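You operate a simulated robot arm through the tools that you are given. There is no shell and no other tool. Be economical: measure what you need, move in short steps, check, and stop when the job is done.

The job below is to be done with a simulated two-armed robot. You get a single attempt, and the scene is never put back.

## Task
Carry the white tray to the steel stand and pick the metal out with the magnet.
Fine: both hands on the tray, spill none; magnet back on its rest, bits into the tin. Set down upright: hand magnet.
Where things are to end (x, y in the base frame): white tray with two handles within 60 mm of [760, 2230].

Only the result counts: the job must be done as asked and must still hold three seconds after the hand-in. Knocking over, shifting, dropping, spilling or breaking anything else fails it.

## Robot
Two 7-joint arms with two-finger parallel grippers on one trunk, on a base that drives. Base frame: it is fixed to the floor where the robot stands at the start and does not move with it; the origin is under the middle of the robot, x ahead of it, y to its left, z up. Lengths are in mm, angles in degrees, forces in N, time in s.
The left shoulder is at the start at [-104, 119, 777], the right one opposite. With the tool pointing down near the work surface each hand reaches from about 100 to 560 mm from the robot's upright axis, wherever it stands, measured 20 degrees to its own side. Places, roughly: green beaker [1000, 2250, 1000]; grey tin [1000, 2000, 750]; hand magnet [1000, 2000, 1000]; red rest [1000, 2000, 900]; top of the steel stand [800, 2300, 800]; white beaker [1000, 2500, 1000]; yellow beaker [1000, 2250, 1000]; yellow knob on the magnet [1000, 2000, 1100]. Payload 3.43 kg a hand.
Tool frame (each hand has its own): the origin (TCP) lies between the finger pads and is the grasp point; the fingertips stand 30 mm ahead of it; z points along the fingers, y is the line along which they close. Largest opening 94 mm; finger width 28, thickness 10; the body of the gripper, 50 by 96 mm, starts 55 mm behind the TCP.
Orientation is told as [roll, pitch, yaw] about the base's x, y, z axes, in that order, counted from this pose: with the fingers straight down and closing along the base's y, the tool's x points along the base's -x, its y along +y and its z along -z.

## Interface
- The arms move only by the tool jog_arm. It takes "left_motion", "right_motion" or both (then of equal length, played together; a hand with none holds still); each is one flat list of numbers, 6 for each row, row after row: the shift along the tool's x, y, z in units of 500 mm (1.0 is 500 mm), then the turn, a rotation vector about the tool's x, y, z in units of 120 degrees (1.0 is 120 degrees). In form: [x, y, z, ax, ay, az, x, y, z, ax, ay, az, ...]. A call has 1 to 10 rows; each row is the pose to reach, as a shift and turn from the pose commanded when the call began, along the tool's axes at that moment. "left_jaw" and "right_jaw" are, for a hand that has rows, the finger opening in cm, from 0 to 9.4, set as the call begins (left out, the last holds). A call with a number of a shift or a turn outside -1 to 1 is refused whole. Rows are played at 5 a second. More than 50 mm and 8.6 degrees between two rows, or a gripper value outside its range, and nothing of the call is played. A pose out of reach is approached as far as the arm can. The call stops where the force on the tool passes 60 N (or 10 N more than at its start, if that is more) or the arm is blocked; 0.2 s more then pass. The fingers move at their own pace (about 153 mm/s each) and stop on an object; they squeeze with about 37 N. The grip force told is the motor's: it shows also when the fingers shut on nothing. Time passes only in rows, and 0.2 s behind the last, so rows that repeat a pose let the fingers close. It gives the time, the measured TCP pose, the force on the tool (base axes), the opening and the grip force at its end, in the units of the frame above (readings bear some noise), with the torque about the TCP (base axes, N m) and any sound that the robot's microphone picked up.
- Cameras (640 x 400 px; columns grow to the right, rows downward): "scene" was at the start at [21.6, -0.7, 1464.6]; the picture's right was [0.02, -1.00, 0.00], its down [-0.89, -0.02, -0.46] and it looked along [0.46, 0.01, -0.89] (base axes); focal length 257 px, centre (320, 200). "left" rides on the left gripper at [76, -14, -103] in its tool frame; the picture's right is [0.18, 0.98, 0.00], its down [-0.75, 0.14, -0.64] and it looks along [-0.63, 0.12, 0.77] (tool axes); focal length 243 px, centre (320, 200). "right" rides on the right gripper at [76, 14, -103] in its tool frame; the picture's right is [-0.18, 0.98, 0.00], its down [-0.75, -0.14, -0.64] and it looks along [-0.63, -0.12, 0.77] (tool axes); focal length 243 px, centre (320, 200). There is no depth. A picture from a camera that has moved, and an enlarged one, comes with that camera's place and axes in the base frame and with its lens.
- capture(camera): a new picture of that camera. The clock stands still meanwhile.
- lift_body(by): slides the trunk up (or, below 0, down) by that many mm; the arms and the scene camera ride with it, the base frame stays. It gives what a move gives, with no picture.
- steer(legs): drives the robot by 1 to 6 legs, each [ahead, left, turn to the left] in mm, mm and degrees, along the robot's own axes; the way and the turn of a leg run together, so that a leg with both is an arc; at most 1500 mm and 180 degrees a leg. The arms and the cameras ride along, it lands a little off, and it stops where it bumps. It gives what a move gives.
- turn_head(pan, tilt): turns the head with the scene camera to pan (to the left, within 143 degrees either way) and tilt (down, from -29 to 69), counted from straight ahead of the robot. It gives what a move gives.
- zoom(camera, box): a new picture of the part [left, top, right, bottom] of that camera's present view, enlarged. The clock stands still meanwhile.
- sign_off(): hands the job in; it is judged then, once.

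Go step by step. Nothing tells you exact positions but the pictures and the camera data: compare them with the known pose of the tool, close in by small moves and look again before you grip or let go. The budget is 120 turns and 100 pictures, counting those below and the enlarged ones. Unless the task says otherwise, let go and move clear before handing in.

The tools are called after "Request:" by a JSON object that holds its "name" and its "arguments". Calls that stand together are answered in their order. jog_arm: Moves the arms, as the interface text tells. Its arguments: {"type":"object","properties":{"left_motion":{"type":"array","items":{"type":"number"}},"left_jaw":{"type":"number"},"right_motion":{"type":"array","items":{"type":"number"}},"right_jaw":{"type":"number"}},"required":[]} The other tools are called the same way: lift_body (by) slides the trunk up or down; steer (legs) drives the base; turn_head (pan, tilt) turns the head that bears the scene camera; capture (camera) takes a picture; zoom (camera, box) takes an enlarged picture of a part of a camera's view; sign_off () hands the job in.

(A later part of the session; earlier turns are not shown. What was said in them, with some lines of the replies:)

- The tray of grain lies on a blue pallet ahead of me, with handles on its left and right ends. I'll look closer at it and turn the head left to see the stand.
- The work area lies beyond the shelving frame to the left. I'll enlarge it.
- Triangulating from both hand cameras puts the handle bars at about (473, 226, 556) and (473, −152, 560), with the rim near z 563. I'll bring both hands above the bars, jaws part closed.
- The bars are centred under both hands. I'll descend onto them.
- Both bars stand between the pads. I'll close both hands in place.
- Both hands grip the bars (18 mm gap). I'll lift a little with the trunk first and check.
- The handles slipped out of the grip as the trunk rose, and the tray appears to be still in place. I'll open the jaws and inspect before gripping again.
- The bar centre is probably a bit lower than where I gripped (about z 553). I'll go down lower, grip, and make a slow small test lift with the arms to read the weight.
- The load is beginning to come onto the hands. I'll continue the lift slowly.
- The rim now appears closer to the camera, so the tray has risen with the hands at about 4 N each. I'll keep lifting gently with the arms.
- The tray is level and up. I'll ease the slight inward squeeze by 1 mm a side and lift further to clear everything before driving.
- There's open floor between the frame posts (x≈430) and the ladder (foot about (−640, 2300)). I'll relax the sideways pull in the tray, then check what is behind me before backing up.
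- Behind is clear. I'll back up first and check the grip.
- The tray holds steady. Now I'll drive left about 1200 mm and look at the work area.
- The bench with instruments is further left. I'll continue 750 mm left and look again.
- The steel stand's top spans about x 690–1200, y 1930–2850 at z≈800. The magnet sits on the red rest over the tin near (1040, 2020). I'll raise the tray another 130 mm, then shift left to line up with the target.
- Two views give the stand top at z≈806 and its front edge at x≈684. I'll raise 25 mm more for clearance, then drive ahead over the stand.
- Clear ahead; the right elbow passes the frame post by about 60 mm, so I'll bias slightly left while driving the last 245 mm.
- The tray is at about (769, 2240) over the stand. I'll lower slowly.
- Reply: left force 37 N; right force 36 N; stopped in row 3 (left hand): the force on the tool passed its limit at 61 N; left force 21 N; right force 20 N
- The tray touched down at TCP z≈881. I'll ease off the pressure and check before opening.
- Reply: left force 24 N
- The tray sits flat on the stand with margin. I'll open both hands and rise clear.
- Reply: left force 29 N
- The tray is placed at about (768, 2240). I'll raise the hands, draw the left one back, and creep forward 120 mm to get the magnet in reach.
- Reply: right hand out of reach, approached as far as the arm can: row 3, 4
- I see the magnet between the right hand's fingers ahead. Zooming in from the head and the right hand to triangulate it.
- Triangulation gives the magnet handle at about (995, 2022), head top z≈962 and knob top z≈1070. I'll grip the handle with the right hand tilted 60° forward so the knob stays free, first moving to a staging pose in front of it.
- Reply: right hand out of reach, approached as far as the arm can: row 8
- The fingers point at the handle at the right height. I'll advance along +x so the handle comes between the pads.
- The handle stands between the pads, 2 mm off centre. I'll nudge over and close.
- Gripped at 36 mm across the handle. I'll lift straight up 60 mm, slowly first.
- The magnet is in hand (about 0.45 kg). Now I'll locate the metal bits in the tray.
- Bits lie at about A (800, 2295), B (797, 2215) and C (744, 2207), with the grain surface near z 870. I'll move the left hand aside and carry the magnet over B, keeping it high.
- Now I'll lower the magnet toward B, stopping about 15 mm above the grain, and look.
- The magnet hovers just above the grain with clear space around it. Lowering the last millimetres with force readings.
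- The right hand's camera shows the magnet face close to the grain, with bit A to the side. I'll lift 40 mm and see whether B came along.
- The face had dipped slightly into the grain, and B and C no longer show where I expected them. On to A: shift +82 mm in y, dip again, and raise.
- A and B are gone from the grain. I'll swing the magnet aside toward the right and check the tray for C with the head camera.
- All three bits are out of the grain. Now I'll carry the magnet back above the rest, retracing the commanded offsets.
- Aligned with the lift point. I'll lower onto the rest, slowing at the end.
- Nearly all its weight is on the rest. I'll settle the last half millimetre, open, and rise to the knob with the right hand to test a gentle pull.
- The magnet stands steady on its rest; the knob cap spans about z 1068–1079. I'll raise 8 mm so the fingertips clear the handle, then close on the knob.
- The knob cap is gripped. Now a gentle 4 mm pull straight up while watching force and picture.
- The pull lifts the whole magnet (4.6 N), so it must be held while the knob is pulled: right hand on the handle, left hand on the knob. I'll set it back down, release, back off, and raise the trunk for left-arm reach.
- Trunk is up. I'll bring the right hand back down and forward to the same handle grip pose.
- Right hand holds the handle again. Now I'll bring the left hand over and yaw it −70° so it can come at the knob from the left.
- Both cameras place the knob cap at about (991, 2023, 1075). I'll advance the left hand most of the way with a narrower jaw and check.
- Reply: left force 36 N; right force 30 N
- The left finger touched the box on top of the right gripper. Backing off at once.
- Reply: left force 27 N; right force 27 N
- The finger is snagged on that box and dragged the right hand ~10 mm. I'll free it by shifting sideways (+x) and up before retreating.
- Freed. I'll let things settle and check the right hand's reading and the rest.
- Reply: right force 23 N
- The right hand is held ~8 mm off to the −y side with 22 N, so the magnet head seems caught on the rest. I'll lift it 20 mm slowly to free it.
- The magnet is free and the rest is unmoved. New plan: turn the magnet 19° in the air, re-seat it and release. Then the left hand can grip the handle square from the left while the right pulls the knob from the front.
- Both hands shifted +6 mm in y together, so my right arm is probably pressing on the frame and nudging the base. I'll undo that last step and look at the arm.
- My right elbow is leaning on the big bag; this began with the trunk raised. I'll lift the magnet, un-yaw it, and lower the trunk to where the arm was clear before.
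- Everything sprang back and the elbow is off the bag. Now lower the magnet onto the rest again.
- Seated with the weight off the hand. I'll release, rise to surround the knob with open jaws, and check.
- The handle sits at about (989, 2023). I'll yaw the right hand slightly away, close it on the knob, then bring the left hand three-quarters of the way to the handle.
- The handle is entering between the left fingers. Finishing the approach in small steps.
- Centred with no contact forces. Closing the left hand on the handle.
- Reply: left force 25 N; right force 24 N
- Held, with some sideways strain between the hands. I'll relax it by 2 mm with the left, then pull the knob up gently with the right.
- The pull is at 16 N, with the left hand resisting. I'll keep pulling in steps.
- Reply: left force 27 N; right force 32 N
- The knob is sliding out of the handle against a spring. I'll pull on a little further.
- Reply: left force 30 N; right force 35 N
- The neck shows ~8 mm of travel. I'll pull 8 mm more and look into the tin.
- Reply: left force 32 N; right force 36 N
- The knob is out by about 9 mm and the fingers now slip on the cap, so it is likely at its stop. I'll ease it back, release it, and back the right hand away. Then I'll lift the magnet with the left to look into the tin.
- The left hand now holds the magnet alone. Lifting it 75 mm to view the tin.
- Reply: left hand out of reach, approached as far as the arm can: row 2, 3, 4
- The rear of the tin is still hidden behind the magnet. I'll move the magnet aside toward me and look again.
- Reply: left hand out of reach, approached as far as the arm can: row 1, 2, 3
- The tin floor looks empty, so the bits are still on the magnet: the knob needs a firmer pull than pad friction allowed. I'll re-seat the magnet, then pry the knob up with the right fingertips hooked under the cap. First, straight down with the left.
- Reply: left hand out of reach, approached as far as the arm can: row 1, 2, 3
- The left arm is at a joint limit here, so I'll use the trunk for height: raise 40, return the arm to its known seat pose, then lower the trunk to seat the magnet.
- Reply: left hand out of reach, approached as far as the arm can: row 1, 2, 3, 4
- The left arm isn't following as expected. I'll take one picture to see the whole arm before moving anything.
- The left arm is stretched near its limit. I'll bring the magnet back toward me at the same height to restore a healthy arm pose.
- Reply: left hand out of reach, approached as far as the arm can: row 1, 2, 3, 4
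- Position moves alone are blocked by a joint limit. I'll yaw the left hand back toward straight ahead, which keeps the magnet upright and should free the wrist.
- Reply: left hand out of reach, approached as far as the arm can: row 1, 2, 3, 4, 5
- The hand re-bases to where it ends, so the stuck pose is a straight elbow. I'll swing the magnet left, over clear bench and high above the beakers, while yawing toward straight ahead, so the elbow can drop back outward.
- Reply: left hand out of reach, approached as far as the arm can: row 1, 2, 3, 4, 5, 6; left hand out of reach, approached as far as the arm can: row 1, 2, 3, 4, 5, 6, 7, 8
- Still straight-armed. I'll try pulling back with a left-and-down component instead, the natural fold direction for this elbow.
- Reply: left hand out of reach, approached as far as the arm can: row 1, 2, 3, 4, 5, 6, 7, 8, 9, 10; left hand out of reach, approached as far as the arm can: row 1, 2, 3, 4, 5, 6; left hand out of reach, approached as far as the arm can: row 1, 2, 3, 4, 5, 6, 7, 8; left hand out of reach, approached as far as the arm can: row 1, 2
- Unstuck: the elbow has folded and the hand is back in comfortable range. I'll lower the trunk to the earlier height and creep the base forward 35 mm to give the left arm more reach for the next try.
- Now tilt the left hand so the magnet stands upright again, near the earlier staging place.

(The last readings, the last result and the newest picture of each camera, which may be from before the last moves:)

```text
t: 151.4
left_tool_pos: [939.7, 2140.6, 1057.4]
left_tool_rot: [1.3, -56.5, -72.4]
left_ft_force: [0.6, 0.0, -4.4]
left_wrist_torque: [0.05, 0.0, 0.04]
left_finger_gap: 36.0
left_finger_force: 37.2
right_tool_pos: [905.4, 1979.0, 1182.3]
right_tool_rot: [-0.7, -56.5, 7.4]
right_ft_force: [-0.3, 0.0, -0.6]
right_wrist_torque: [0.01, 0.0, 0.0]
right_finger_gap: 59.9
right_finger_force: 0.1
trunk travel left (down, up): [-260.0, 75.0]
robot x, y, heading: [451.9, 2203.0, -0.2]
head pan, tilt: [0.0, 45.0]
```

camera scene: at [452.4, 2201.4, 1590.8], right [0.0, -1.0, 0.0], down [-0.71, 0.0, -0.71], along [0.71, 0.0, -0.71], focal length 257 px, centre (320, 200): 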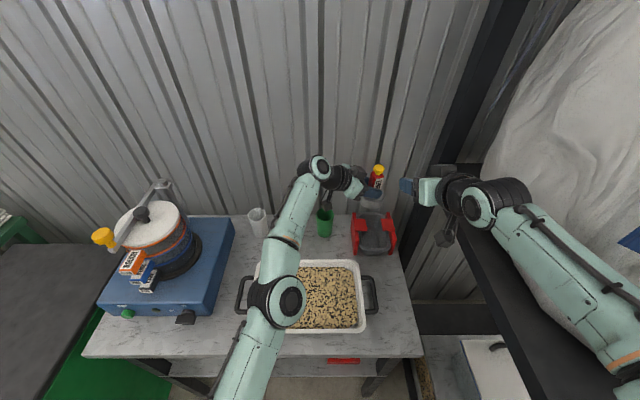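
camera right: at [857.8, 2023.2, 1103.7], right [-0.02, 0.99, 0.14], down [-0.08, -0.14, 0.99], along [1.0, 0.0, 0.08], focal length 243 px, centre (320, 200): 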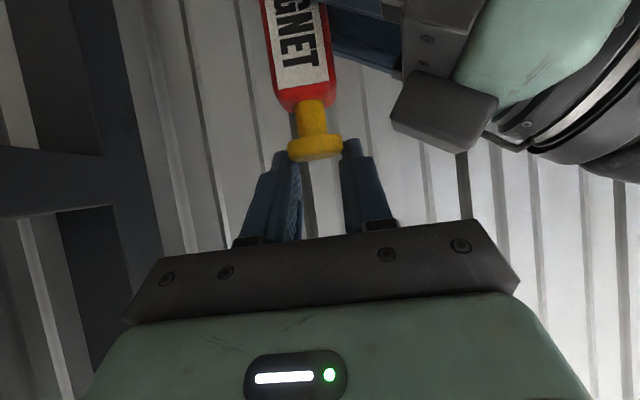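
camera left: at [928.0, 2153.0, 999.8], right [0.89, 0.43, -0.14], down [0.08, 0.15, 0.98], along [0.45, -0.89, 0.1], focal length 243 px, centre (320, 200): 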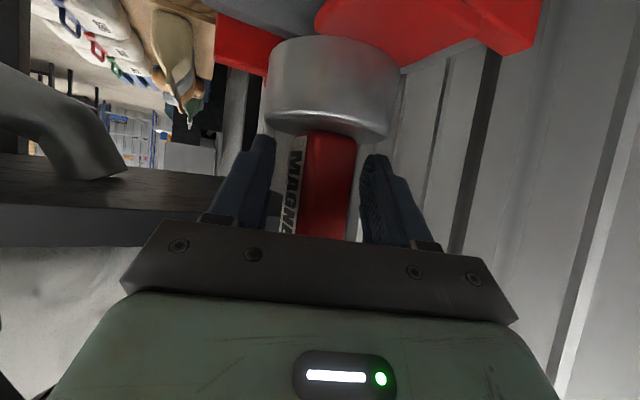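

Restored upright. Now over the rest, with the head kept above its plates.

Request:
{"name": "jog_arm", "arguments": {"left_motion": [-0.0288, 0.0094, 0.0706, 0, 0, 0, -0.0576, 0.0188, 0.1412, 0, 0, 0, -0.0864, 0.0282, 0.2118, 0, 0, 0]}}

```text
t: 152.2
left_tool_pos: [988.5, 2037.5, 1035.7]
left_tool_rot: [1.2, -56.3, -72.4]
left_ft_force: [0.6, 1.0, -4.2]
left_wrist_torque: [0.06, 0.05, -0.01]
left_finger_gap: 36.2
left_finger_force: 36.8
right_tool_pos: [907.2, 1977.8, 1182.3]
right_tool_rot: [-0.7, -56.4, 7.4]
right_ft_force: [0.4, 0.6, 0.8]
right_wrist_torque: [0.0, -0.02, 0.0]
right_finger_gap: 60.1
right_finger_force: 0.0
trunk travel left (down, up): [-260.0, 75.0]
robot x, y, heading: [449.9, 2202.1, -0.1]
head pan, tilt: [0.0, 45.0]
```

Request:
{"name": "jog_arm", "arguments": {"left_motion": [0.0167, -0.001, 0.011, 0, 0, 0, 0.0317, -0.001, 0.021, 0, 0, 0, 0.0417, -0.001, 0.0276, 0, 0, 0, 0.0451, -0.001, 0.0298, 0, 0, 0, 0.0467, -0.001, 0.0309, 0, 0, 0]}}

```text
t: 153.4
left_tool_pos: [988.2, 2039.8, 1007.8]
left_tool_rot: [1.4, -56.4, -72.4]
left_ft_force: [-0.1, -0.3, -5.4]
left_wrist_torque: [0.08, 0.05, -0.03]
left_finger_gap: 35.9
left_finger_force: 36.7
right_tool_pos: [906.1, 1979.2, 1180.8]
right_tool_rot: [-0.7, -56.6, 7.6]
right_ft_force: [0.3, 0.0, 0.2]
right_wrist_torque: [-0.01, -0.01, 0.01]
right_finger_gap: 59.9
right_finger_force: 0.1
trunk travel left (down, up): [-260.0, 75.0]
robot x, y, heading: [447.5, 2203.4, -0.2]
head pan, tilt: [0.0, 45.0]
```

Request:
{"name": "jog_arm", "arguments": {"left_motion": [0.0017, -0.002, 0.0011, 0, 0, 0, 0.0033, -0.002, 0.0022, 0, 0, 0, 0.005, -0.002, 0.0033, 0, 0, 0, 0.005, -0.002, 0.0033, 0, 0, 0]}}

```text
t: 154.4
left_tool_pos: [987.1, 2038.1, 1006.6]
left_tool_rot: [1.3, -56.6, -72.4]
left_ft_force: [0.8, 0.7, 4.0]
left_wrist_torque: [-0.22, 0.19, 0.01]
left_finger_gap: 36.0
left_finger_force: 36.9
right_tool_pos: [904.0, 1979.9, 1183.0]
right_tool_rot: [-0.7, -56.5, 7.5]
right_ft_force: [-0.5, -1.0, -0.3]
right_wrist_torque: [-0.01, 0.03, 0.02]
right_finger_gap: 59.9
right_finger_force: 0.0
trunk travel left (down, up): [-260.0, 75.0]
robot x, y, heading: [449.0, 2204.1, -0.1]
head pan, tilt: [0.0, 45.0]
```

The magnet is seated again with the left hand holding it. Before the next pull, I'll test whether the right hand can point fully horizontal; then a thin finger could get under the knob cap and lift it without relying on friction.

Request:
{"name": "jog_arm", "arguments": {"right_motion": [0.053, 0.009, 0.0033, 0, -0.0625, 0, 0.106, 0.018, 0.0065, 0, -0.125, 0, 0.159, 0.027, 0.0098, 0, -0.1875, 0, 0.212, 0.036, 0.013, 0, -0.25, 0], "right_jaw": 3.0}}

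```text
t: 155.4
left_tool_pos: [987.2, 2038.8, 1005.2]
left_tool_rot: [1.6, -56.6, -72.4]
left_ft_force: [1.8, 1.3, 9.5]
left_wrist_torque: [-0.46, 0.2, 0.1]
left_finger_gap: 36.0
left_finger_force: 37.3
right_tool_pos: [849.8, 1991.5, 1090.3]
right_tool_rot: [-6.6, -86.6, 13.3]
right_ft_force: [0.4, -0.5, 0.0]
right_wrist_torque: [0.01, 0.0, 0.0]
right_finger_gap: 30.1
right_finger_force: 0.0
trunk travel left (down, up): [-260.0, 75.0]
robot x, y, heading: [450.3, 2203.6, -0.2]
head pan, tilt: [0.0, 45.0]
```

Horizontal works here. The gap under the cap is too thin for a finger, so I'll instead take the cap in the middle of the pads, where grip is best, with the horizontal tool. Advancing around the knob with open jaws.

Request:
{"name": "jog_arm", "arguments": {"right_motion": [0.0053, 0.014, 0.0718, 0, 0, 0, 0.0106, 0.028, 0.1436, 0, 0, 0, 0.0106, 0.028, 0.2, 0, 0, 0], "right_jaw": 4.8}}

Request:
{"name": "capture", "arguments": {"camera": "right"}}

```text
t: 156.2
left_tool_pos: [987.7, 2040.0, 1005.4]
left_tool_rot: [1.5, -56.5, -72.4]
left_ft_force: [2.8, 2.1, 11.0]
left_wrist_torque: [-0.39, 0.13, 0.01]
left_finger_gap: 36.1
left_finger_force: 37.1
right_tool_pos: [947.8, 2016.4, 1078.0]
right_tool_rot: [-7.5, -86.4, 14.5]
right_ft_force: [-0.1, 0.1, 0.2]
right_wrist_torque: [0.01, 0.03, 0.0]
right_finger_gap: 47.9
right_finger_force: 0.1
trunk travel left (down, up): [-260.0, 75.0]
robot x, y, heading: [450.8, 2204.8, -0.1]
head pan, tilt: [0.0, 45.0]
```

```text
1 pictures are left
camera right: at [839.1, 2017.5, 1008.3], right [-0.11, 0.98, 0.18], down [-0.57, -0.21, 0.79], along [0.81, -0.02, 0.58], focal length 243 px, centre (320, 200)
```

right: 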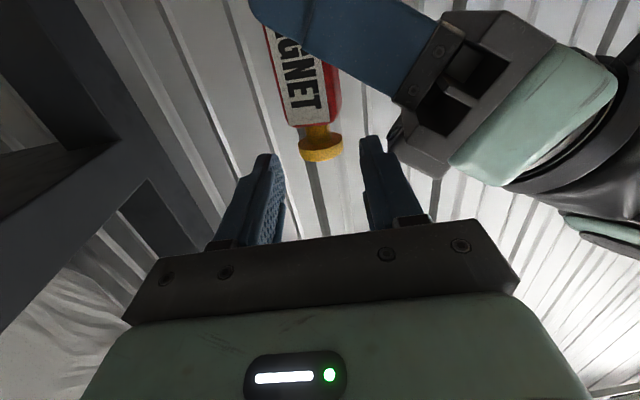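

The cap lines up at (990, 2022, 1076), right on the path. Advancing the last 43 mm and closing.

Request:
{"name": "jog_arm", "arguments": {"right_motion": [0, 0, 0.044, 0, 0, 0, 0, 0, 0.0872, 0, 0, 0]}}

Request:
{"name": "jog_arm", "arguments": {"right_motion": [0, 0, 0, 0, 0, 0, 0, 0, 0, 0, 0, 0, 0, 0, 0, 0, 0, 0], "right_jaw": 0}}

```text
t: 156.8
left_tool_pos: [987.8, 2040.2, 1004.5]
left_tool_rot: [1.3, -56.5, -72.4]
left_ft_force: [9.7, 1.6, 9.8]
left_wrist_torque: [-0.56, 0.55, -0.18]
left_finger_gap: 35.9
left_finger_force: 36.9
right_tool_pos: [989.0, 2021.1, 1076.6]
right_tool_rot: [-7.0, -86.4, 13.8]
right_ft_force: [-7.6, -1.4, -0.6]
right_wrist_torque: [-0.09, 0.04, 0.31]
right_finger_gap: 47.7
right_finger_force: 0.1
trunk travel left (down, up): [-260.0, 75.0]
robot x, y, heading: [449.3, 2202.1, -0.2]
head pan, tilt: [0.0, 45.0]
```

```text
t: 157.7
left_tool_pos: [987.7, 2039.1, 1005.6]
left_tool_rot: [1.5, -56.4, -72.4]
left_ft_force: [21.3, 0.2, 6.9]
left_wrist_torque: [-0.24, 1.18, -0.89]
left_finger_gap: 35.9
left_finger_force: 37.0
right_tool_pos: [989.3, 2022.1, 1075.4]
right_tool_rot: [-6.0, -86.4, 13.0]
right_ft_force: [-21.6, 2.0, 0.6]
right_wrist_torque: [-0.02, 0.54, 1.19]
right_finger_gap: 27.8
right_finger_force: 36.9
trunk travel left (down, up): [-260.0, 75.0]
robot x, y, heading: [446.7, 2200.3, -0.1]
head pan, tilt: [0.0, 45.0]
```

Gripped. I'll ease the small fore-aft strain and pull upward in steps.

Request:
{"name": "jog_arm", "arguments": {"right_motion": [0, 0, -0.004, 0, 0, 0, -0.006, 0, -0.0044, 0, 0, 0, -0.012, 0, -0.0047, 0, 0, 0, -0.018, 0, -0.0051, 0, 0, 0, -0.018, 0, -0.0051, 0, 0, 0]}}

Request:
{"name": "jog_arm", "arguments": {"right_motion": [-0.004, 0, -0.0002, 0, 0, 0, -0.008, 0, -0.0005, 0, 0, 0, -0.012, 0, -0.0007, 0, 0, 0, -0.012, 0, -0.0007, 0, 0, 0]}}

```text
t: 158.8
left_tool_pos: [986.1, 2038.0, 1005.1]
left_tool_rot: [1.6, -56.6, -72.7]
left_ft_force: [-3.2, -1.6, 19.0]
left_wrist_torque: [-0.4, -0.18, 0.15]
left_finger_gap: 35.9
left_finger_force: 37.1
right_tool_pos: [988.2, 2020.2, 1082.5]
right_tool_rot: [-3.2, -86.1, 10.2]
right_ft_force: [4.1, 1.6, -24.0]
right_wrist_torque: [0.15, -0.09, -0.21]
right_finger_gap: 28.0
right_finger_force: 36.9
trunk travel left (down, up): [-260.0, 75.0]
robot x, y, heading: [445.6, 2204.5, -0.2]
head pan, tilt: [0.0, 45.0]
```

```text
t: 159.8
left_tool_pos: [988.1, 2038.7, 1008.1]
left_tool_rot: [1.5, -56.7, -72.5]
left_ft_force: [-8.6, 2.5, 28.3]
left_wrist_torque: [-0.83, -0.43, 0.04]
left_finger_gap: 36.2
left_finger_force: 37.0
right_tool_pos: [988.4, 2021.1, 1085.0]
right_tool_rot: [-3.8, -85.7, 10.8]
right_ft_force: [8.4, -2.5, -32.6]
right_wrist_torque: [0.12, -0.3, -0.16]
right_finger_gap: 28.1
right_finger_force: 37.0
trunk travel left (down, up): [-260.0, 75.0]
robot x, y, heading: [445.8, 2203.5, -0.2]
head pan, tilt: [0.0, 45.0]
```

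Request:
{"name": "jog_arm", "arguments": {"right_motion": [-0.004, 0, -0.0002, 0, 0, 0, -0.008, 0, -0.0005, 0, 0, 0, -0.012, 0, -0.0007, 0, 0, 0, -0.016, 0, -0.001, 0, 0, 0, -0.016, 0, -0.001, 0, 0, 0]}}

Request:
{"name": "jog_arm", "arguments": {"right_motion": [-0.004, 0, -0.0002, 0, 0, 0, -0.008, 0, -0.0005, 0, 0, 0, -0.012, 0, -0.0007, 0, 0, 0, -0.016, 0, -0.001, 0, 0, 0, -0.016, 0, -0.001, 0, 0, 0]}}

```text
t: 161.1
left_tool_pos: [988.1, 2037.9, 1010.2]
left_tool_rot: [1.7, -56.9, -72.8]
left_ft_force: [-7.7, 3.0, 33.7]
left_wrist_torque: [-0.76, -0.48, 0.08]
left_finger_gap: 36.0
left_finger_force: 37.2
right_tool_pos: [988.3, 2021.6, 1090.9]
right_tool_rot: [-3.6, -85.3, 10.7]
right_ft_force: [8.1, -3.4, -38.6]
right_wrist_torque: [0.01, -0.18, -0.22]
right_finger_gap: 27.7
right_finger_force: 36.6
trunk travel left (down, up): [-260.0, 75.0]
robot x, y, heading: [448.3, 2205.4, -0.1]
head pan, tilt: [0.0, 45.0]
```

```text
t: 162.2
left_tool_pos: [988.2, 2037.5, 1012.8]
left_tool_rot: [1.8, -57.2, -72.7]
left_ft_force: [-9.2, 2.6, 41.4]
left_wrist_torque: [-0.7, -0.29, 0.04]
left_finger_gap: 36.1
left_finger_force: 36.8
right_tool_pos: [988.5, 2021.8, 1095.6]
right_tool_rot: [-3.0, -84.9, 10.2]
right_ft_force: [10.7, -3.6, -45.1]
right_wrist_torque: [-0.26, -0.56, -0.23]
right_finger_gap: 28.0
right_finger_force: 36.4
trunk travel left (down, up): [-260.0, 75.0]
robot x, y, heading: [449.0, 2201.3, -0.2]
head pan, tilt: [0.0, 45.0]
```

The centred grip holds better: 45 N now and no slip. Pulling further.

Request:
{"name": "jog_arm", "arguments": {"right_motion": [-0.004, 0, -0.0002, 0, 0, 0, -0.008, 0, -0.0005, 0, 0, 0, -0.012, 0, -0.0007, 0, 0, 0, -0.016, 0, -0.001, 0, 0, 0, -0.016, 0, -0.001, 0, 0, 0]}}

```text
t: 163.4
left_tool_pos: [987.9, 2037.8, 1017.2]
left_tool_rot: [2.0, -57.5, -72.8]
left_ft_force: [-7.7, 3.0, 48.4]
left_wrist_torque: [-0.65, -0.12, -0.01]
left_finger_gap: 36.2
left_finger_force: 36.9
right_tool_pos: [989.9, 2022.7, 1099.8]
right_tool_rot: [-2.8, -84.4, 10.0]
right_ft_force: [7.0, -2.7, -52.4]
right_wrist_torque: [-0.36, -0.54, -0.09]
right_finger_gap: 27.9
right_finger_force: 36.7
trunk travel left (down, up): [-260.0, 75.0]
robot x, y, heading: [450.1, 2203.6, -0.1]
head pan, tilt: [0.0, 45.0]
```

The two hands now rise together, so the knob is at its stop. I'll hold a moment, then ease the knob back down and release it.

Request:
{"name": "jog_arm", "arguments": {"right_motion": [0, 0, 0, 0, 0, 0, 0, 0, 0, 0, 0, 0, 0, 0, 0, 0, 0, 0, 0.014, 0, 0.001, 0, 0, 0, 0.028, 0, 0.0018, 0, 0, 0, 0.042, 0, 0.0026, 0, 0, 0, 0.056, 0, 0.0035, 0, 0, 0, 0.07, 0, 0.0043, 0, 0, 0, 0.076, 0, 0.0046, 0, 0, 0]}}

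Request:
{"name": "jog_arm", "arguments": {"right_motion": [0, 0, 0, 0, 0, 0, 0, 0, 0, 0, 0, 0], "right_jaw": 5.0}}

Request:
{"name": "jog_arm", "arguments": {"right_motion": [0, 0, -0.08, 0, 0, 0, 0, 0, -0.16, 0, 0, 0, 0, -0.04, -0.24, 0, 0, 0, -0.06, -0.1, -0.28, 0, 0, 0, -0.12, -0.17, -0.3, 0, 0, 0, -0.18, -0.24, -0.3, 0, 0, 0]}}

```text
t: 165.4
left_tool_pos: [988.7, 2040.6, 1005.7]
left_tool_rot: [1.3, -56.4, -72.2]
left_ft_force: [6.1, 0.0, 16.4]
left_wrist_torque: [-0.03, -0.11, -0.06]
left_finger_gap: 36.1
left_finger_force: 36.9
right_tool_pos: [988.2, 2022.5, 1079.3]
right_tool_rot: [-7.8, -86.7, 14.7]
right_ft_force: [-3.1, 0.3, -4.8]
right_wrist_torque: [-0.53, 0.35, 0.26]
right_finger_gap: 28.7
right_finger_force: 37.1
trunk travel left (down, up): [-260.0, 75.0]
robot x, y, heading: [451.9, 2205.3, -0.0]
head pan, tilt: [0.0, 45.0]
```

```text
t: 166.1
left_tool_pos: [988.0, 2040.3, 1003.3]
left_tool_rot: [1.5, -56.4, -72.4]
left_ft_force: [6.1, 4.3, 12.9]
left_wrist_torque: [-0.8, -0.11, 0.19]
left_finger_gap: 36.1
left_finger_force: 37.1
right_tool_pos: [988.9, 2021.1, 1077.9]
right_tool_rot: [-6.9, -86.7, 13.7]
right_ft_force: [-0.1, -3.1, 2.8]
right_wrist_torque: [0.05, 0.03, 0.05]
right_finger_gap: 48.4
right_finger_force: 0.1
trunk travel left (down, up): [-260.0, 75.0]
robot x, y, heading: [451.1, 2204.6, 0.1]
head pan, tilt: [0.0, 45.0]
```

```text
t: 167.4
left_tool_pos: [987.3, 2050.6, 1005.6]
left_tool_rot: [0.8, -57.0, -72.2]
left_ft_force: [0.5, -2.5, 3.8]
left_wrist_torque: [-0.11, 0.18, 0.05]
left_finger_gap: 36.0
left_finger_force: 37.2
right_tool_pos: [860.4, 1902.8, 1177.8]
right_tool_rot: [-13.3, -86.1, 20.6]
right_ft_force: [0.1, 0.1, -0.4]
right_wrist_torque: [0.02, -0.01, 0.01]
right_finger_gap: 50.0
right_finger_force: 0.1
trunk travel left (down, up): [-260.0, 75.0]
robot x, y, heading: [447.8, 2205.1, -0.1]
head pan, tilt: [0.0, 45.0]
```

Both sides shifted again; the right elbow is pressing on the bag. I'll bring the right hand back inward at once.

Request:
{"name": "jog_arm", "arguments": {"right_motion": [0.0, 0.07, 0, 0, 0, 0, 0.02, 0.14, -0.04, 0, 0, 0, 0.04, 0.19, -0.1, 0, 0, 0]}}

```text
t: 168.2
left_tool_pos: [986.6, 2038.1, 1004.9]
left_tool_rot: [1.5, -56.4, -72.6]
left_ft_force: [-2.6, -0.9, 4.3]
left_wrist_torque: [-0.32, 0.33, -0.06]
left_finger_gap: 35.9
left_finger_force: 36.7
right_tool_pos: [795.2, 1971.8, 1159.6]
right_tool_rot: [-6.2, -86.5, 12.8]
right_ft_force: [0.3, -0.8, -0.5]
right_wrist_torque: [0.05, -0.01, -0.01]
right_finger_gap: 49.9
right_finger_force: 0.0
trunk travel left (down, up): [-260.0, 75.0]
robot x, y, heading: [449.8, 2204.9, -0.0]
head pan, tilt: [0.0, 45.0]
```

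Back in place with the magnet seated. I'll use the last picture to look into the tin.

Request:
{"name": "zoom", "arguments": {"camera": "scene", "box": [325, 195, 415, 275]}}

```text
5.00 times, centred on (370, 235) of scene
camera zoom: at [485.2, 2200.8, 1546.9], right [0.0, -1.0, 0.0], down [-0.71, 0.0, -0.71], along [0.71, 0.0, -0.71], focal length 1284 px, centre (70, 25)
```

zoom: 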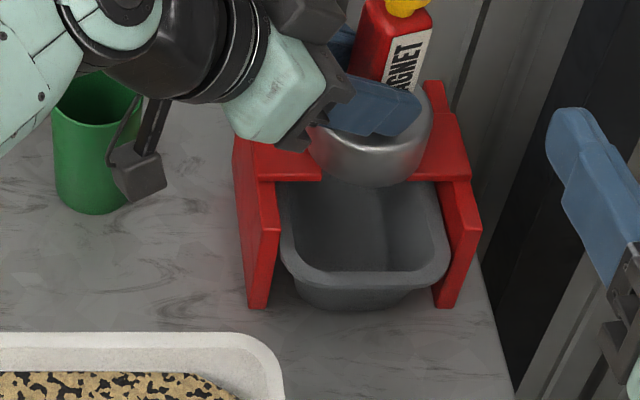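

I can't make out bits in the visible part of the tin (dark, partly hidden), so I'll make one more, stronger pull to be sure of full knob travel. The right hand returns along its known path.

Request:
{"name": "jog_arm", "arguments": {"right_motion": [0.07, 0.025, 0, 0, 0, 0, 0.144, 0.052, 0, 0, 0, 0, 0.144, 0.052, 0.09, 0, 0, 0, 0.144, 0.052, 0.18, 0, 0, 0, 0.144, 0.052, 0.27, 0, 0, 0, 0.144, 0.052, 0.34, 0, 0, 0, 0.144, 0.052, 0.396, 0, 0, 0]}}

Request:
{"name": "jog_arm", "arguments": {"right_motion": [0, 0, 0, 0, 0, 0, 0, 0, 0, 0, 0, 0, 0, 0, 0, 0, 0, 0], "right_jaw": 0}}

Request:
{"name": "jog_arm", "arguments": {"right_motion": [-0.01, 0, -0.0006, 0, 0, 0, -0.02, 0, -0.0012, 0, 0, 0, -0.03, 0, -0.0018, 0, 0, 0, -0.04, 0, -0.0024, 0, 0, 0, -0.05, 0, -0.003, 0, 0, 0, -0.06, 0, -0.0037, 0, 0, 0, -0.068, 0, -0.0042, 0, 0, 0, -0.076, 0, -0.0046, 0, 0, 0, -0.076, 0, -0.0046, 0, 0, 0]}}

```text
t: 169.9
left_tool_pos: [1001.4, 2051.5, 1004.4]
left_tool_rot: [2.0, -56.8, -70.5]
left_ft_force: [1.4, 2.6, 1.5]
left_wrist_torque: [0.17, 0.1, -0.08]
left_finger_gap: 36.0
left_finger_force: 37.0
right_tool_pos: [979.7, 2028.4, 1075.6]
right_tool_rot: [-8.9, -86.2, 16.6]
right_ft_force: [0.9, -0.1, 0.0]
right_wrist_torque: [-0.02, 0.0, 0.0]
right_finger_gap: 50.1
right_finger_force: 0.1
right hand out of reach, approached as far as the arm can: row 2
trunk travel left (down, up): [-260.0, 75.0]
robot x, y, heading: [449.5, 2202.3, 0.0]
head pan, tilt: [0.0, 45.0]
stopped in row 7 (left hand): the force on the tool passed its limit at 80 N (the readings are from after the stop); the commanded pose is now the measured one
```

```text
t: 170.7
left_tool_pos: [999.9, 2048.6, 1004.7]
left_tool_rot: [1.8, -56.8, -70.5]
left_ft_force: [14.1, -14.2, 0.6]
left_wrist_torque: [0.64, 0.61, 0.2]
left_finger_gap: 36.0
left_finger_force: 37.0
right_tool_pos: [978.0, 2030.0, 1074.5]
right_tool_rot: [-7.7, -86.4, 15.8]
right_ft_force: [-13.4, 15.0, 0.3]
right_wrist_torque: [0.11, 0.36, 0.3]
right_finger_gap: 27.7
right_finger_force: 37.2
trunk travel left (down, up): [-260.0, 75.0]
robot x, y, heading: [446.6, 2201.6, -0.2]
head pan, tilt: [0.0, 45.0]
```

```text
t: 172.7
left_tool_pos: [1000.0, 2050.4, 1009.3]
left_tool_rot: [2.3, -57.2, -70.6]
left_ft_force: [-0.7, -1.5, 31.4]
left_wrist_torque: [-0.45, -0.28, 0.12]
left_finger_gap: 35.8
left_finger_force: 36.8
right_tool_pos: [978.6, 2029.9, 1103.7]
right_tool_rot: [-4.7, -84.9, 12.8]
right_ft_force: [1.1, 2.0, -36.0]
right_wrist_torque: [-0.1, 0.97, -0.12]
right_finger_gap: 27.5
right_finger_force: 36.9
trunk travel left (down, up): [-260.0, 75.0]
robot x, y, heading: [447.2, 2202.5, -0.1]
head pan, tilt: [0.0, 45.0]
```

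The left hand was bumped about 13 mm during that approach. I'll ease the knob down, release, and back the right hand straight out, then see where the left settles.

Request:
{"name": "jog_arm", "arguments": {"right_motion": [0.015, 0, 0.001, 0, 0, 0, 0.03, 0, 0.002, 0, 0, 0, 0.045, 0, 0.0028, 0, 0, 0, 0.06, 0, 0.0037, 0, 0, 0]}}

Request:
{"name": "jog_arm", "arguments": {"right_motion": [0, 0, 0, 0, 0, 0, 0, 0, 0, 0, 0, 0], "right_jaw": 5.0}}

Request:
{"name": "jog_arm", "arguments": {"right_motion": [0, 0, -0.05, 0, 0, 0, 0, 0, -0.12, 0, 0, 0, 0, 0, -0.2, 0, 0, 0, 0, 0.02, -0.28, 0, 0, 0, 0, 0.04, -0.36, 0, 0, 0]}}

```text
t: 173.7
left_tool_pos: [1000.2, 2052.4, 1004.4]
left_tool_rot: [2.0, -56.8, -70.2]
left_ft_force: [18.8, -8.6, 13.2]
left_wrist_torque: [0.77, 0.8, 0.08]
left_finger_gap: 35.7
left_finger_force: 36.7
right_tool_pos: [979.3, 2031.2, 1087.7]
right_tool_rot: [-11.0, -86.9, 18.9]
right_ft_force: [-11.4, 9.0, 3.4]
right_wrist_torque: [0.24, 0.3, 0.31]
right_finger_gap: 27.4
right_finger_force: 37.2
trunk travel left (down, up): [-260.0, 75.0]
robot x, y, heading: [449.5, 2204.5, -0.1]
head pan, tilt: [0.0, 45.0]
heard: click
```

```text
t: 174.3
left_tool_pos: [998.7, 2050.8, 1004.1]
left_tool_rot: [1.9, -56.7, -70.5]
left_ft_force: [1.9, 3.6, 11.6]
left_wrist_torque: [0.28, 0.3, -0.14]
left_finger_gap: 36.2
left_finger_force: 37.0
right_tool_pos: [980.1, 2026.9, 1083.8]
right_tool_rot: [-9.0, -86.4, 16.6]
right_ft_force: [-0.2, 0.6, 0.9]
right_wrist_torque: [0.0, 0.02, -0.01]
right_finger_gap: 50.1
right_finger_force: 0.0
trunk travel left (down, up): [-260.0, 75.0]
robot x, y, heading: [451.0, 2203.0, 0.0]
head pan, tilt: [0.0, 45.0]
```

```text
t: 175.5
left_tool_pos: [999.3, 2049.9, 1004.0]
left_tool_rot: [1.9, -56.8, -70.5]
left_ft_force: [-1.5, 5.1, 7.3]
left_wrist_torque: [0.28, 0.33, 0.14]
left_finger_gap: 36.2
left_finger_force: 37.0
right_tool_pos: [798.0, 2022.7, 1094.7]
right_tool_rot: [-8.7, -86.4, 16.3]
right_ft_force: [0.5, 0.1, -0.8]
right_wrist_torque: [-0.03, -0.03, 0.04]
right_finger_gap: 49.9
right_finger_force: 0.0
trunk travel left (down, up): [-260.0, 75.0]
robot x, y, heading: [451.2, 2201.5, -0.1]
head pan, tilt: [0.0, 45.0]
```

A click was heard this time, which suggests the release finally tripped over the tin. Now I'll re-centre the magnet on its rest: up 4 mm, back by (−13, −8), and down.

Request:
{"name": "jog_arm", "arguments": {"left_motion": [-0.0067, 0, -0.0044, 0, 0, 0, -0.0085, -0.015, -0.002, 0, 0, 0, -0.0102, -0.03, 0.001, 0, 0, 0, -0.0068, -0.03, 0.0032, 0, 0, 0, -0.0034, -0.03, 0.0054, 0, 0, 0, -0.0034, -0.03, 0.0054, 0, 0, 0]}}

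```text
t: 176.9
left_tool_pos: [988.2, 2045.7, 1005.9]
left_tool_rot: [2.2, -57.0, -70.5]
left_ft_force: [5.1, 21.7, 6.9]
left_wrist_torque: [1.03, -0.29, 0.4]
left_finger_gap: 35.9
left_finger_force: 37.1
right_tool_pos: [798.8, 2025.7, 1095.3]
right_tool_rot: [-10.2, -86.4, 18.0]
right_ft_force: [0.2, -0.3, -0.9]
right_wrist_torque: [-0.04, -0.02, 0.0]
right_finger_gap: 49.7
right_finger_force: 0.1
trunk travel left (down, up): [-260.0, 75.0]
robot x, y, heading: [448.0, 2205.0, -0.0]
head pan, tilt: [0.0, 45.0]
```

Something catches sideways, as it did before; lifting clear fixed it then. I'll go up 20 mm, settle, and lower again.

Request:
{"name": "jog_arm", "arguments": {"left_motion": [-0.0084, 0.004, -0.0055, 0, 0, 0, -0.0167, 0.004, -0.011, 0, 0, 0, -0.0335, 0, -0.0219, 0, 0, 0, -0.0335, 0, -0.0219, 0, 0, 0]}}

Request:
{"name": "jog_arm", "arguments": {"left_motion": [0.0117, 0, 0.0077, 0, 0, 0, 0.0201, 0, 0.0131, 0, 0, 0, 0.0251, 0, 0.0164, 0, 0, 0, 0.0285, 0, 0.0186, 0, 0, 0]}}

```text
t: 177.9
left_tool_pos: [985.5, 2040.3, 1022.0]
left_tool_rot: [1.7, -56.7, -70.3]
left_ft_force: [0.1, 0.4, -4.4]
left_wrist_torque: [0.04, 0.04, -0.03]
left_finger_gap: 36.1
left_finger_force: 37.4
right_tool_pos: [799.8, 2022.5, 1094.6]
right_tool_rot: [-8.0, -86.5, 15.7]
right_ft_force: [-0.3, 0.5, -0.6]
right_wrist_torque: [-0.02, 0.03, -0.03]
right_finger_gap: 49.8
right_finger_force: 0.0
trunk travel left (down, up): [-260.0, 75.0]
robot x, y, heading: [447.8, 2202.3, -0.1]
head pan, tilt: [0.0, 45.0]
```

```text
t: 178.9
left_tool_pos: [984.9, 2040.1, 1009.6]
left_tool_rot: [2.2, -57.1, -70.5]
left_ft_force: [-0.9, 0.6, 6.7]
left_wrist_torque: [-0.44, 0.0, -0.06]
left_finger_gap: 36.2
left_finger_force: 36.9
right_tool_pos: [797.9, 2022.8, 1095.0]
right_tool_rot: [-8.5, -86.4, 16.1]
right_ft_force: [0.3, 0.0, 0.5]
right_wrist_torque: [-0.04, -0.02, 0.0]
right_finger_gap: 50.0
right_finger_force: 0.1
trunk travel left (down, up): [-260.0, 75.0]
robot x, y, heading: [446.2, 2204.4, -0.3]
head pan, tilt: [0.0, 45.0]
```

The contact signature matches a proper seating (same small torque, upright). I'll unload the pressure, open the left hand, and withdraw it straight back.

Request:
{"name": "jog_arm", "arguments": {"left_motion": [-0.0025, 0, -0.0016, 0, 0, 0, -0.005, 0, -0.0033, 0, 0, 0]}}

Request:
{"name": "jog_arm", "arguments": {"left_motion": [0, 0, 0, 0, 0, 0, 0, 0, 0, 0, 0, 0], "left_jaw": 6.0}}

Request:
{"name": "jog_arm", "arguments": {"left_motion": [0.022, 0, -0.0334, 0, 0, 0, 0.06, 0, -0.091, 0, 0, 0, 0.1, 0, -0.155, 0, 0, 0, 0.13, 0, -0.21, 0, 0, 0]}}

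```text
t: 179.5
left_tool_pos: [986.7, 2041.0, 1009.6]
left_tool_rot: [2.1, -56.8, -70.5]
left_ft_force: [2.4, -3.6, 6.8]
left_wrist_torque: [-0.56, -0.2, 0.1]
left_finger_gap: 36.2
left_finger_force: 36.8
right_tool_pos: [799.1, 2022.7, 1094.8]
right_tool_rot: [-8.0, -86.4, 15.8]
right_ft_force: [-0.5, 0.5, 0.5]
right_wrist_torque: [0.02, 0.02, 0.01]
right_finger_gap: 50.0
right_finger_force: 0.0
trunk travel left (down, up): [-260.0, 75.0]
robot x, y, heading: [450.4, 2205.1, -0.3]
head pan, tilt: [0.0, 45.0]
```

```text
t: 180.1
left_tool_pos: [986.5, 2040.7, 1010.3]
left_tool_rot: [1.8, -56.7, -70.6]
left_ft_force: [0.3, 0.2, 0.3]
left_wrist_torque: [0.02, -0.01, 0.0]
left_finger_gap: 59.6
left_finger_force: 0.1
right_tool_pos: [799.4, 2022.8, 1094.5]
right_tool_rot: [-8.2, -86.4, 15.8]
right_ft_force: [0.8, -0.1, -0.4]
right_wrist_torque: [0.01, 0.0, 0.01]
right_finger_gap: 49.9
right_finger_force: 0.1
trunk travel left (down, up): [-260.0, 75.0]
robot x, y, heading: [446.2, 2203.2, -0.0]
head pan, tilt: [0.0, 45.0]
```

```text
t: 181.1
left_tool_pos: [941.5, 2159.4, 1015.9]
left_tool_rot: [2.0, -56.8, -70.5]
left_ft_force: [-0.7, -0.1, 0.2]
left_wrist_torque: [0.02, 0.02, 0.02]
left_finger_gap: 60.1
left_finger_force: 0.0
right_tool_pos: [798.8, 2022.6, 1095.2]
right_tool_rot: [-8.5, -86.3, 16.2]
right_ft_force: [0.4, 0.0, -0.3]
right_wrist_torque: [0.0, -0.04, -0.01]
right_finger_gap: 50.0
right_finger_force: 0.1
trunk travel left (down, up): [-260.0, 75.0]
robot x, y, heading: [448.7, 2208.8, -0.1]
head pan, tilt: [0.0, 45.0]
```

Request:
{"name": "sign_off", "arguments": {}}

```text
The job is handed in.
```

I handed the job in, but I couldn't confirm that the bits are in the tin. My last look inside, before the final pull, showed none.

- **Tray:** it stands on the steel stand at about (768, 2240), carried with both hands. I saw no spill.
- **Bits:** all three visible pieces came out of the grain with the magnet. I pulled the release knob three times over the tin. A click came as I let the knob back down after the third pull. It may be the release tripping, but I had no pictures left to check.
- **Magnet:** it is back on its red rest, and both hands let go cleanly. The forces at set-down matched the earlier seating, so I take it to be upright, but I have not seen it since.
- **Bumps:** my right elbow pressed on the big bag several times and nudged the base, which sprang back. My two hands also knocked against each other; the second knock shifted the magnet on its rest, so I lifted it and set it back. The rest had not moved when I checked after the first knock; I had no picture after the second.
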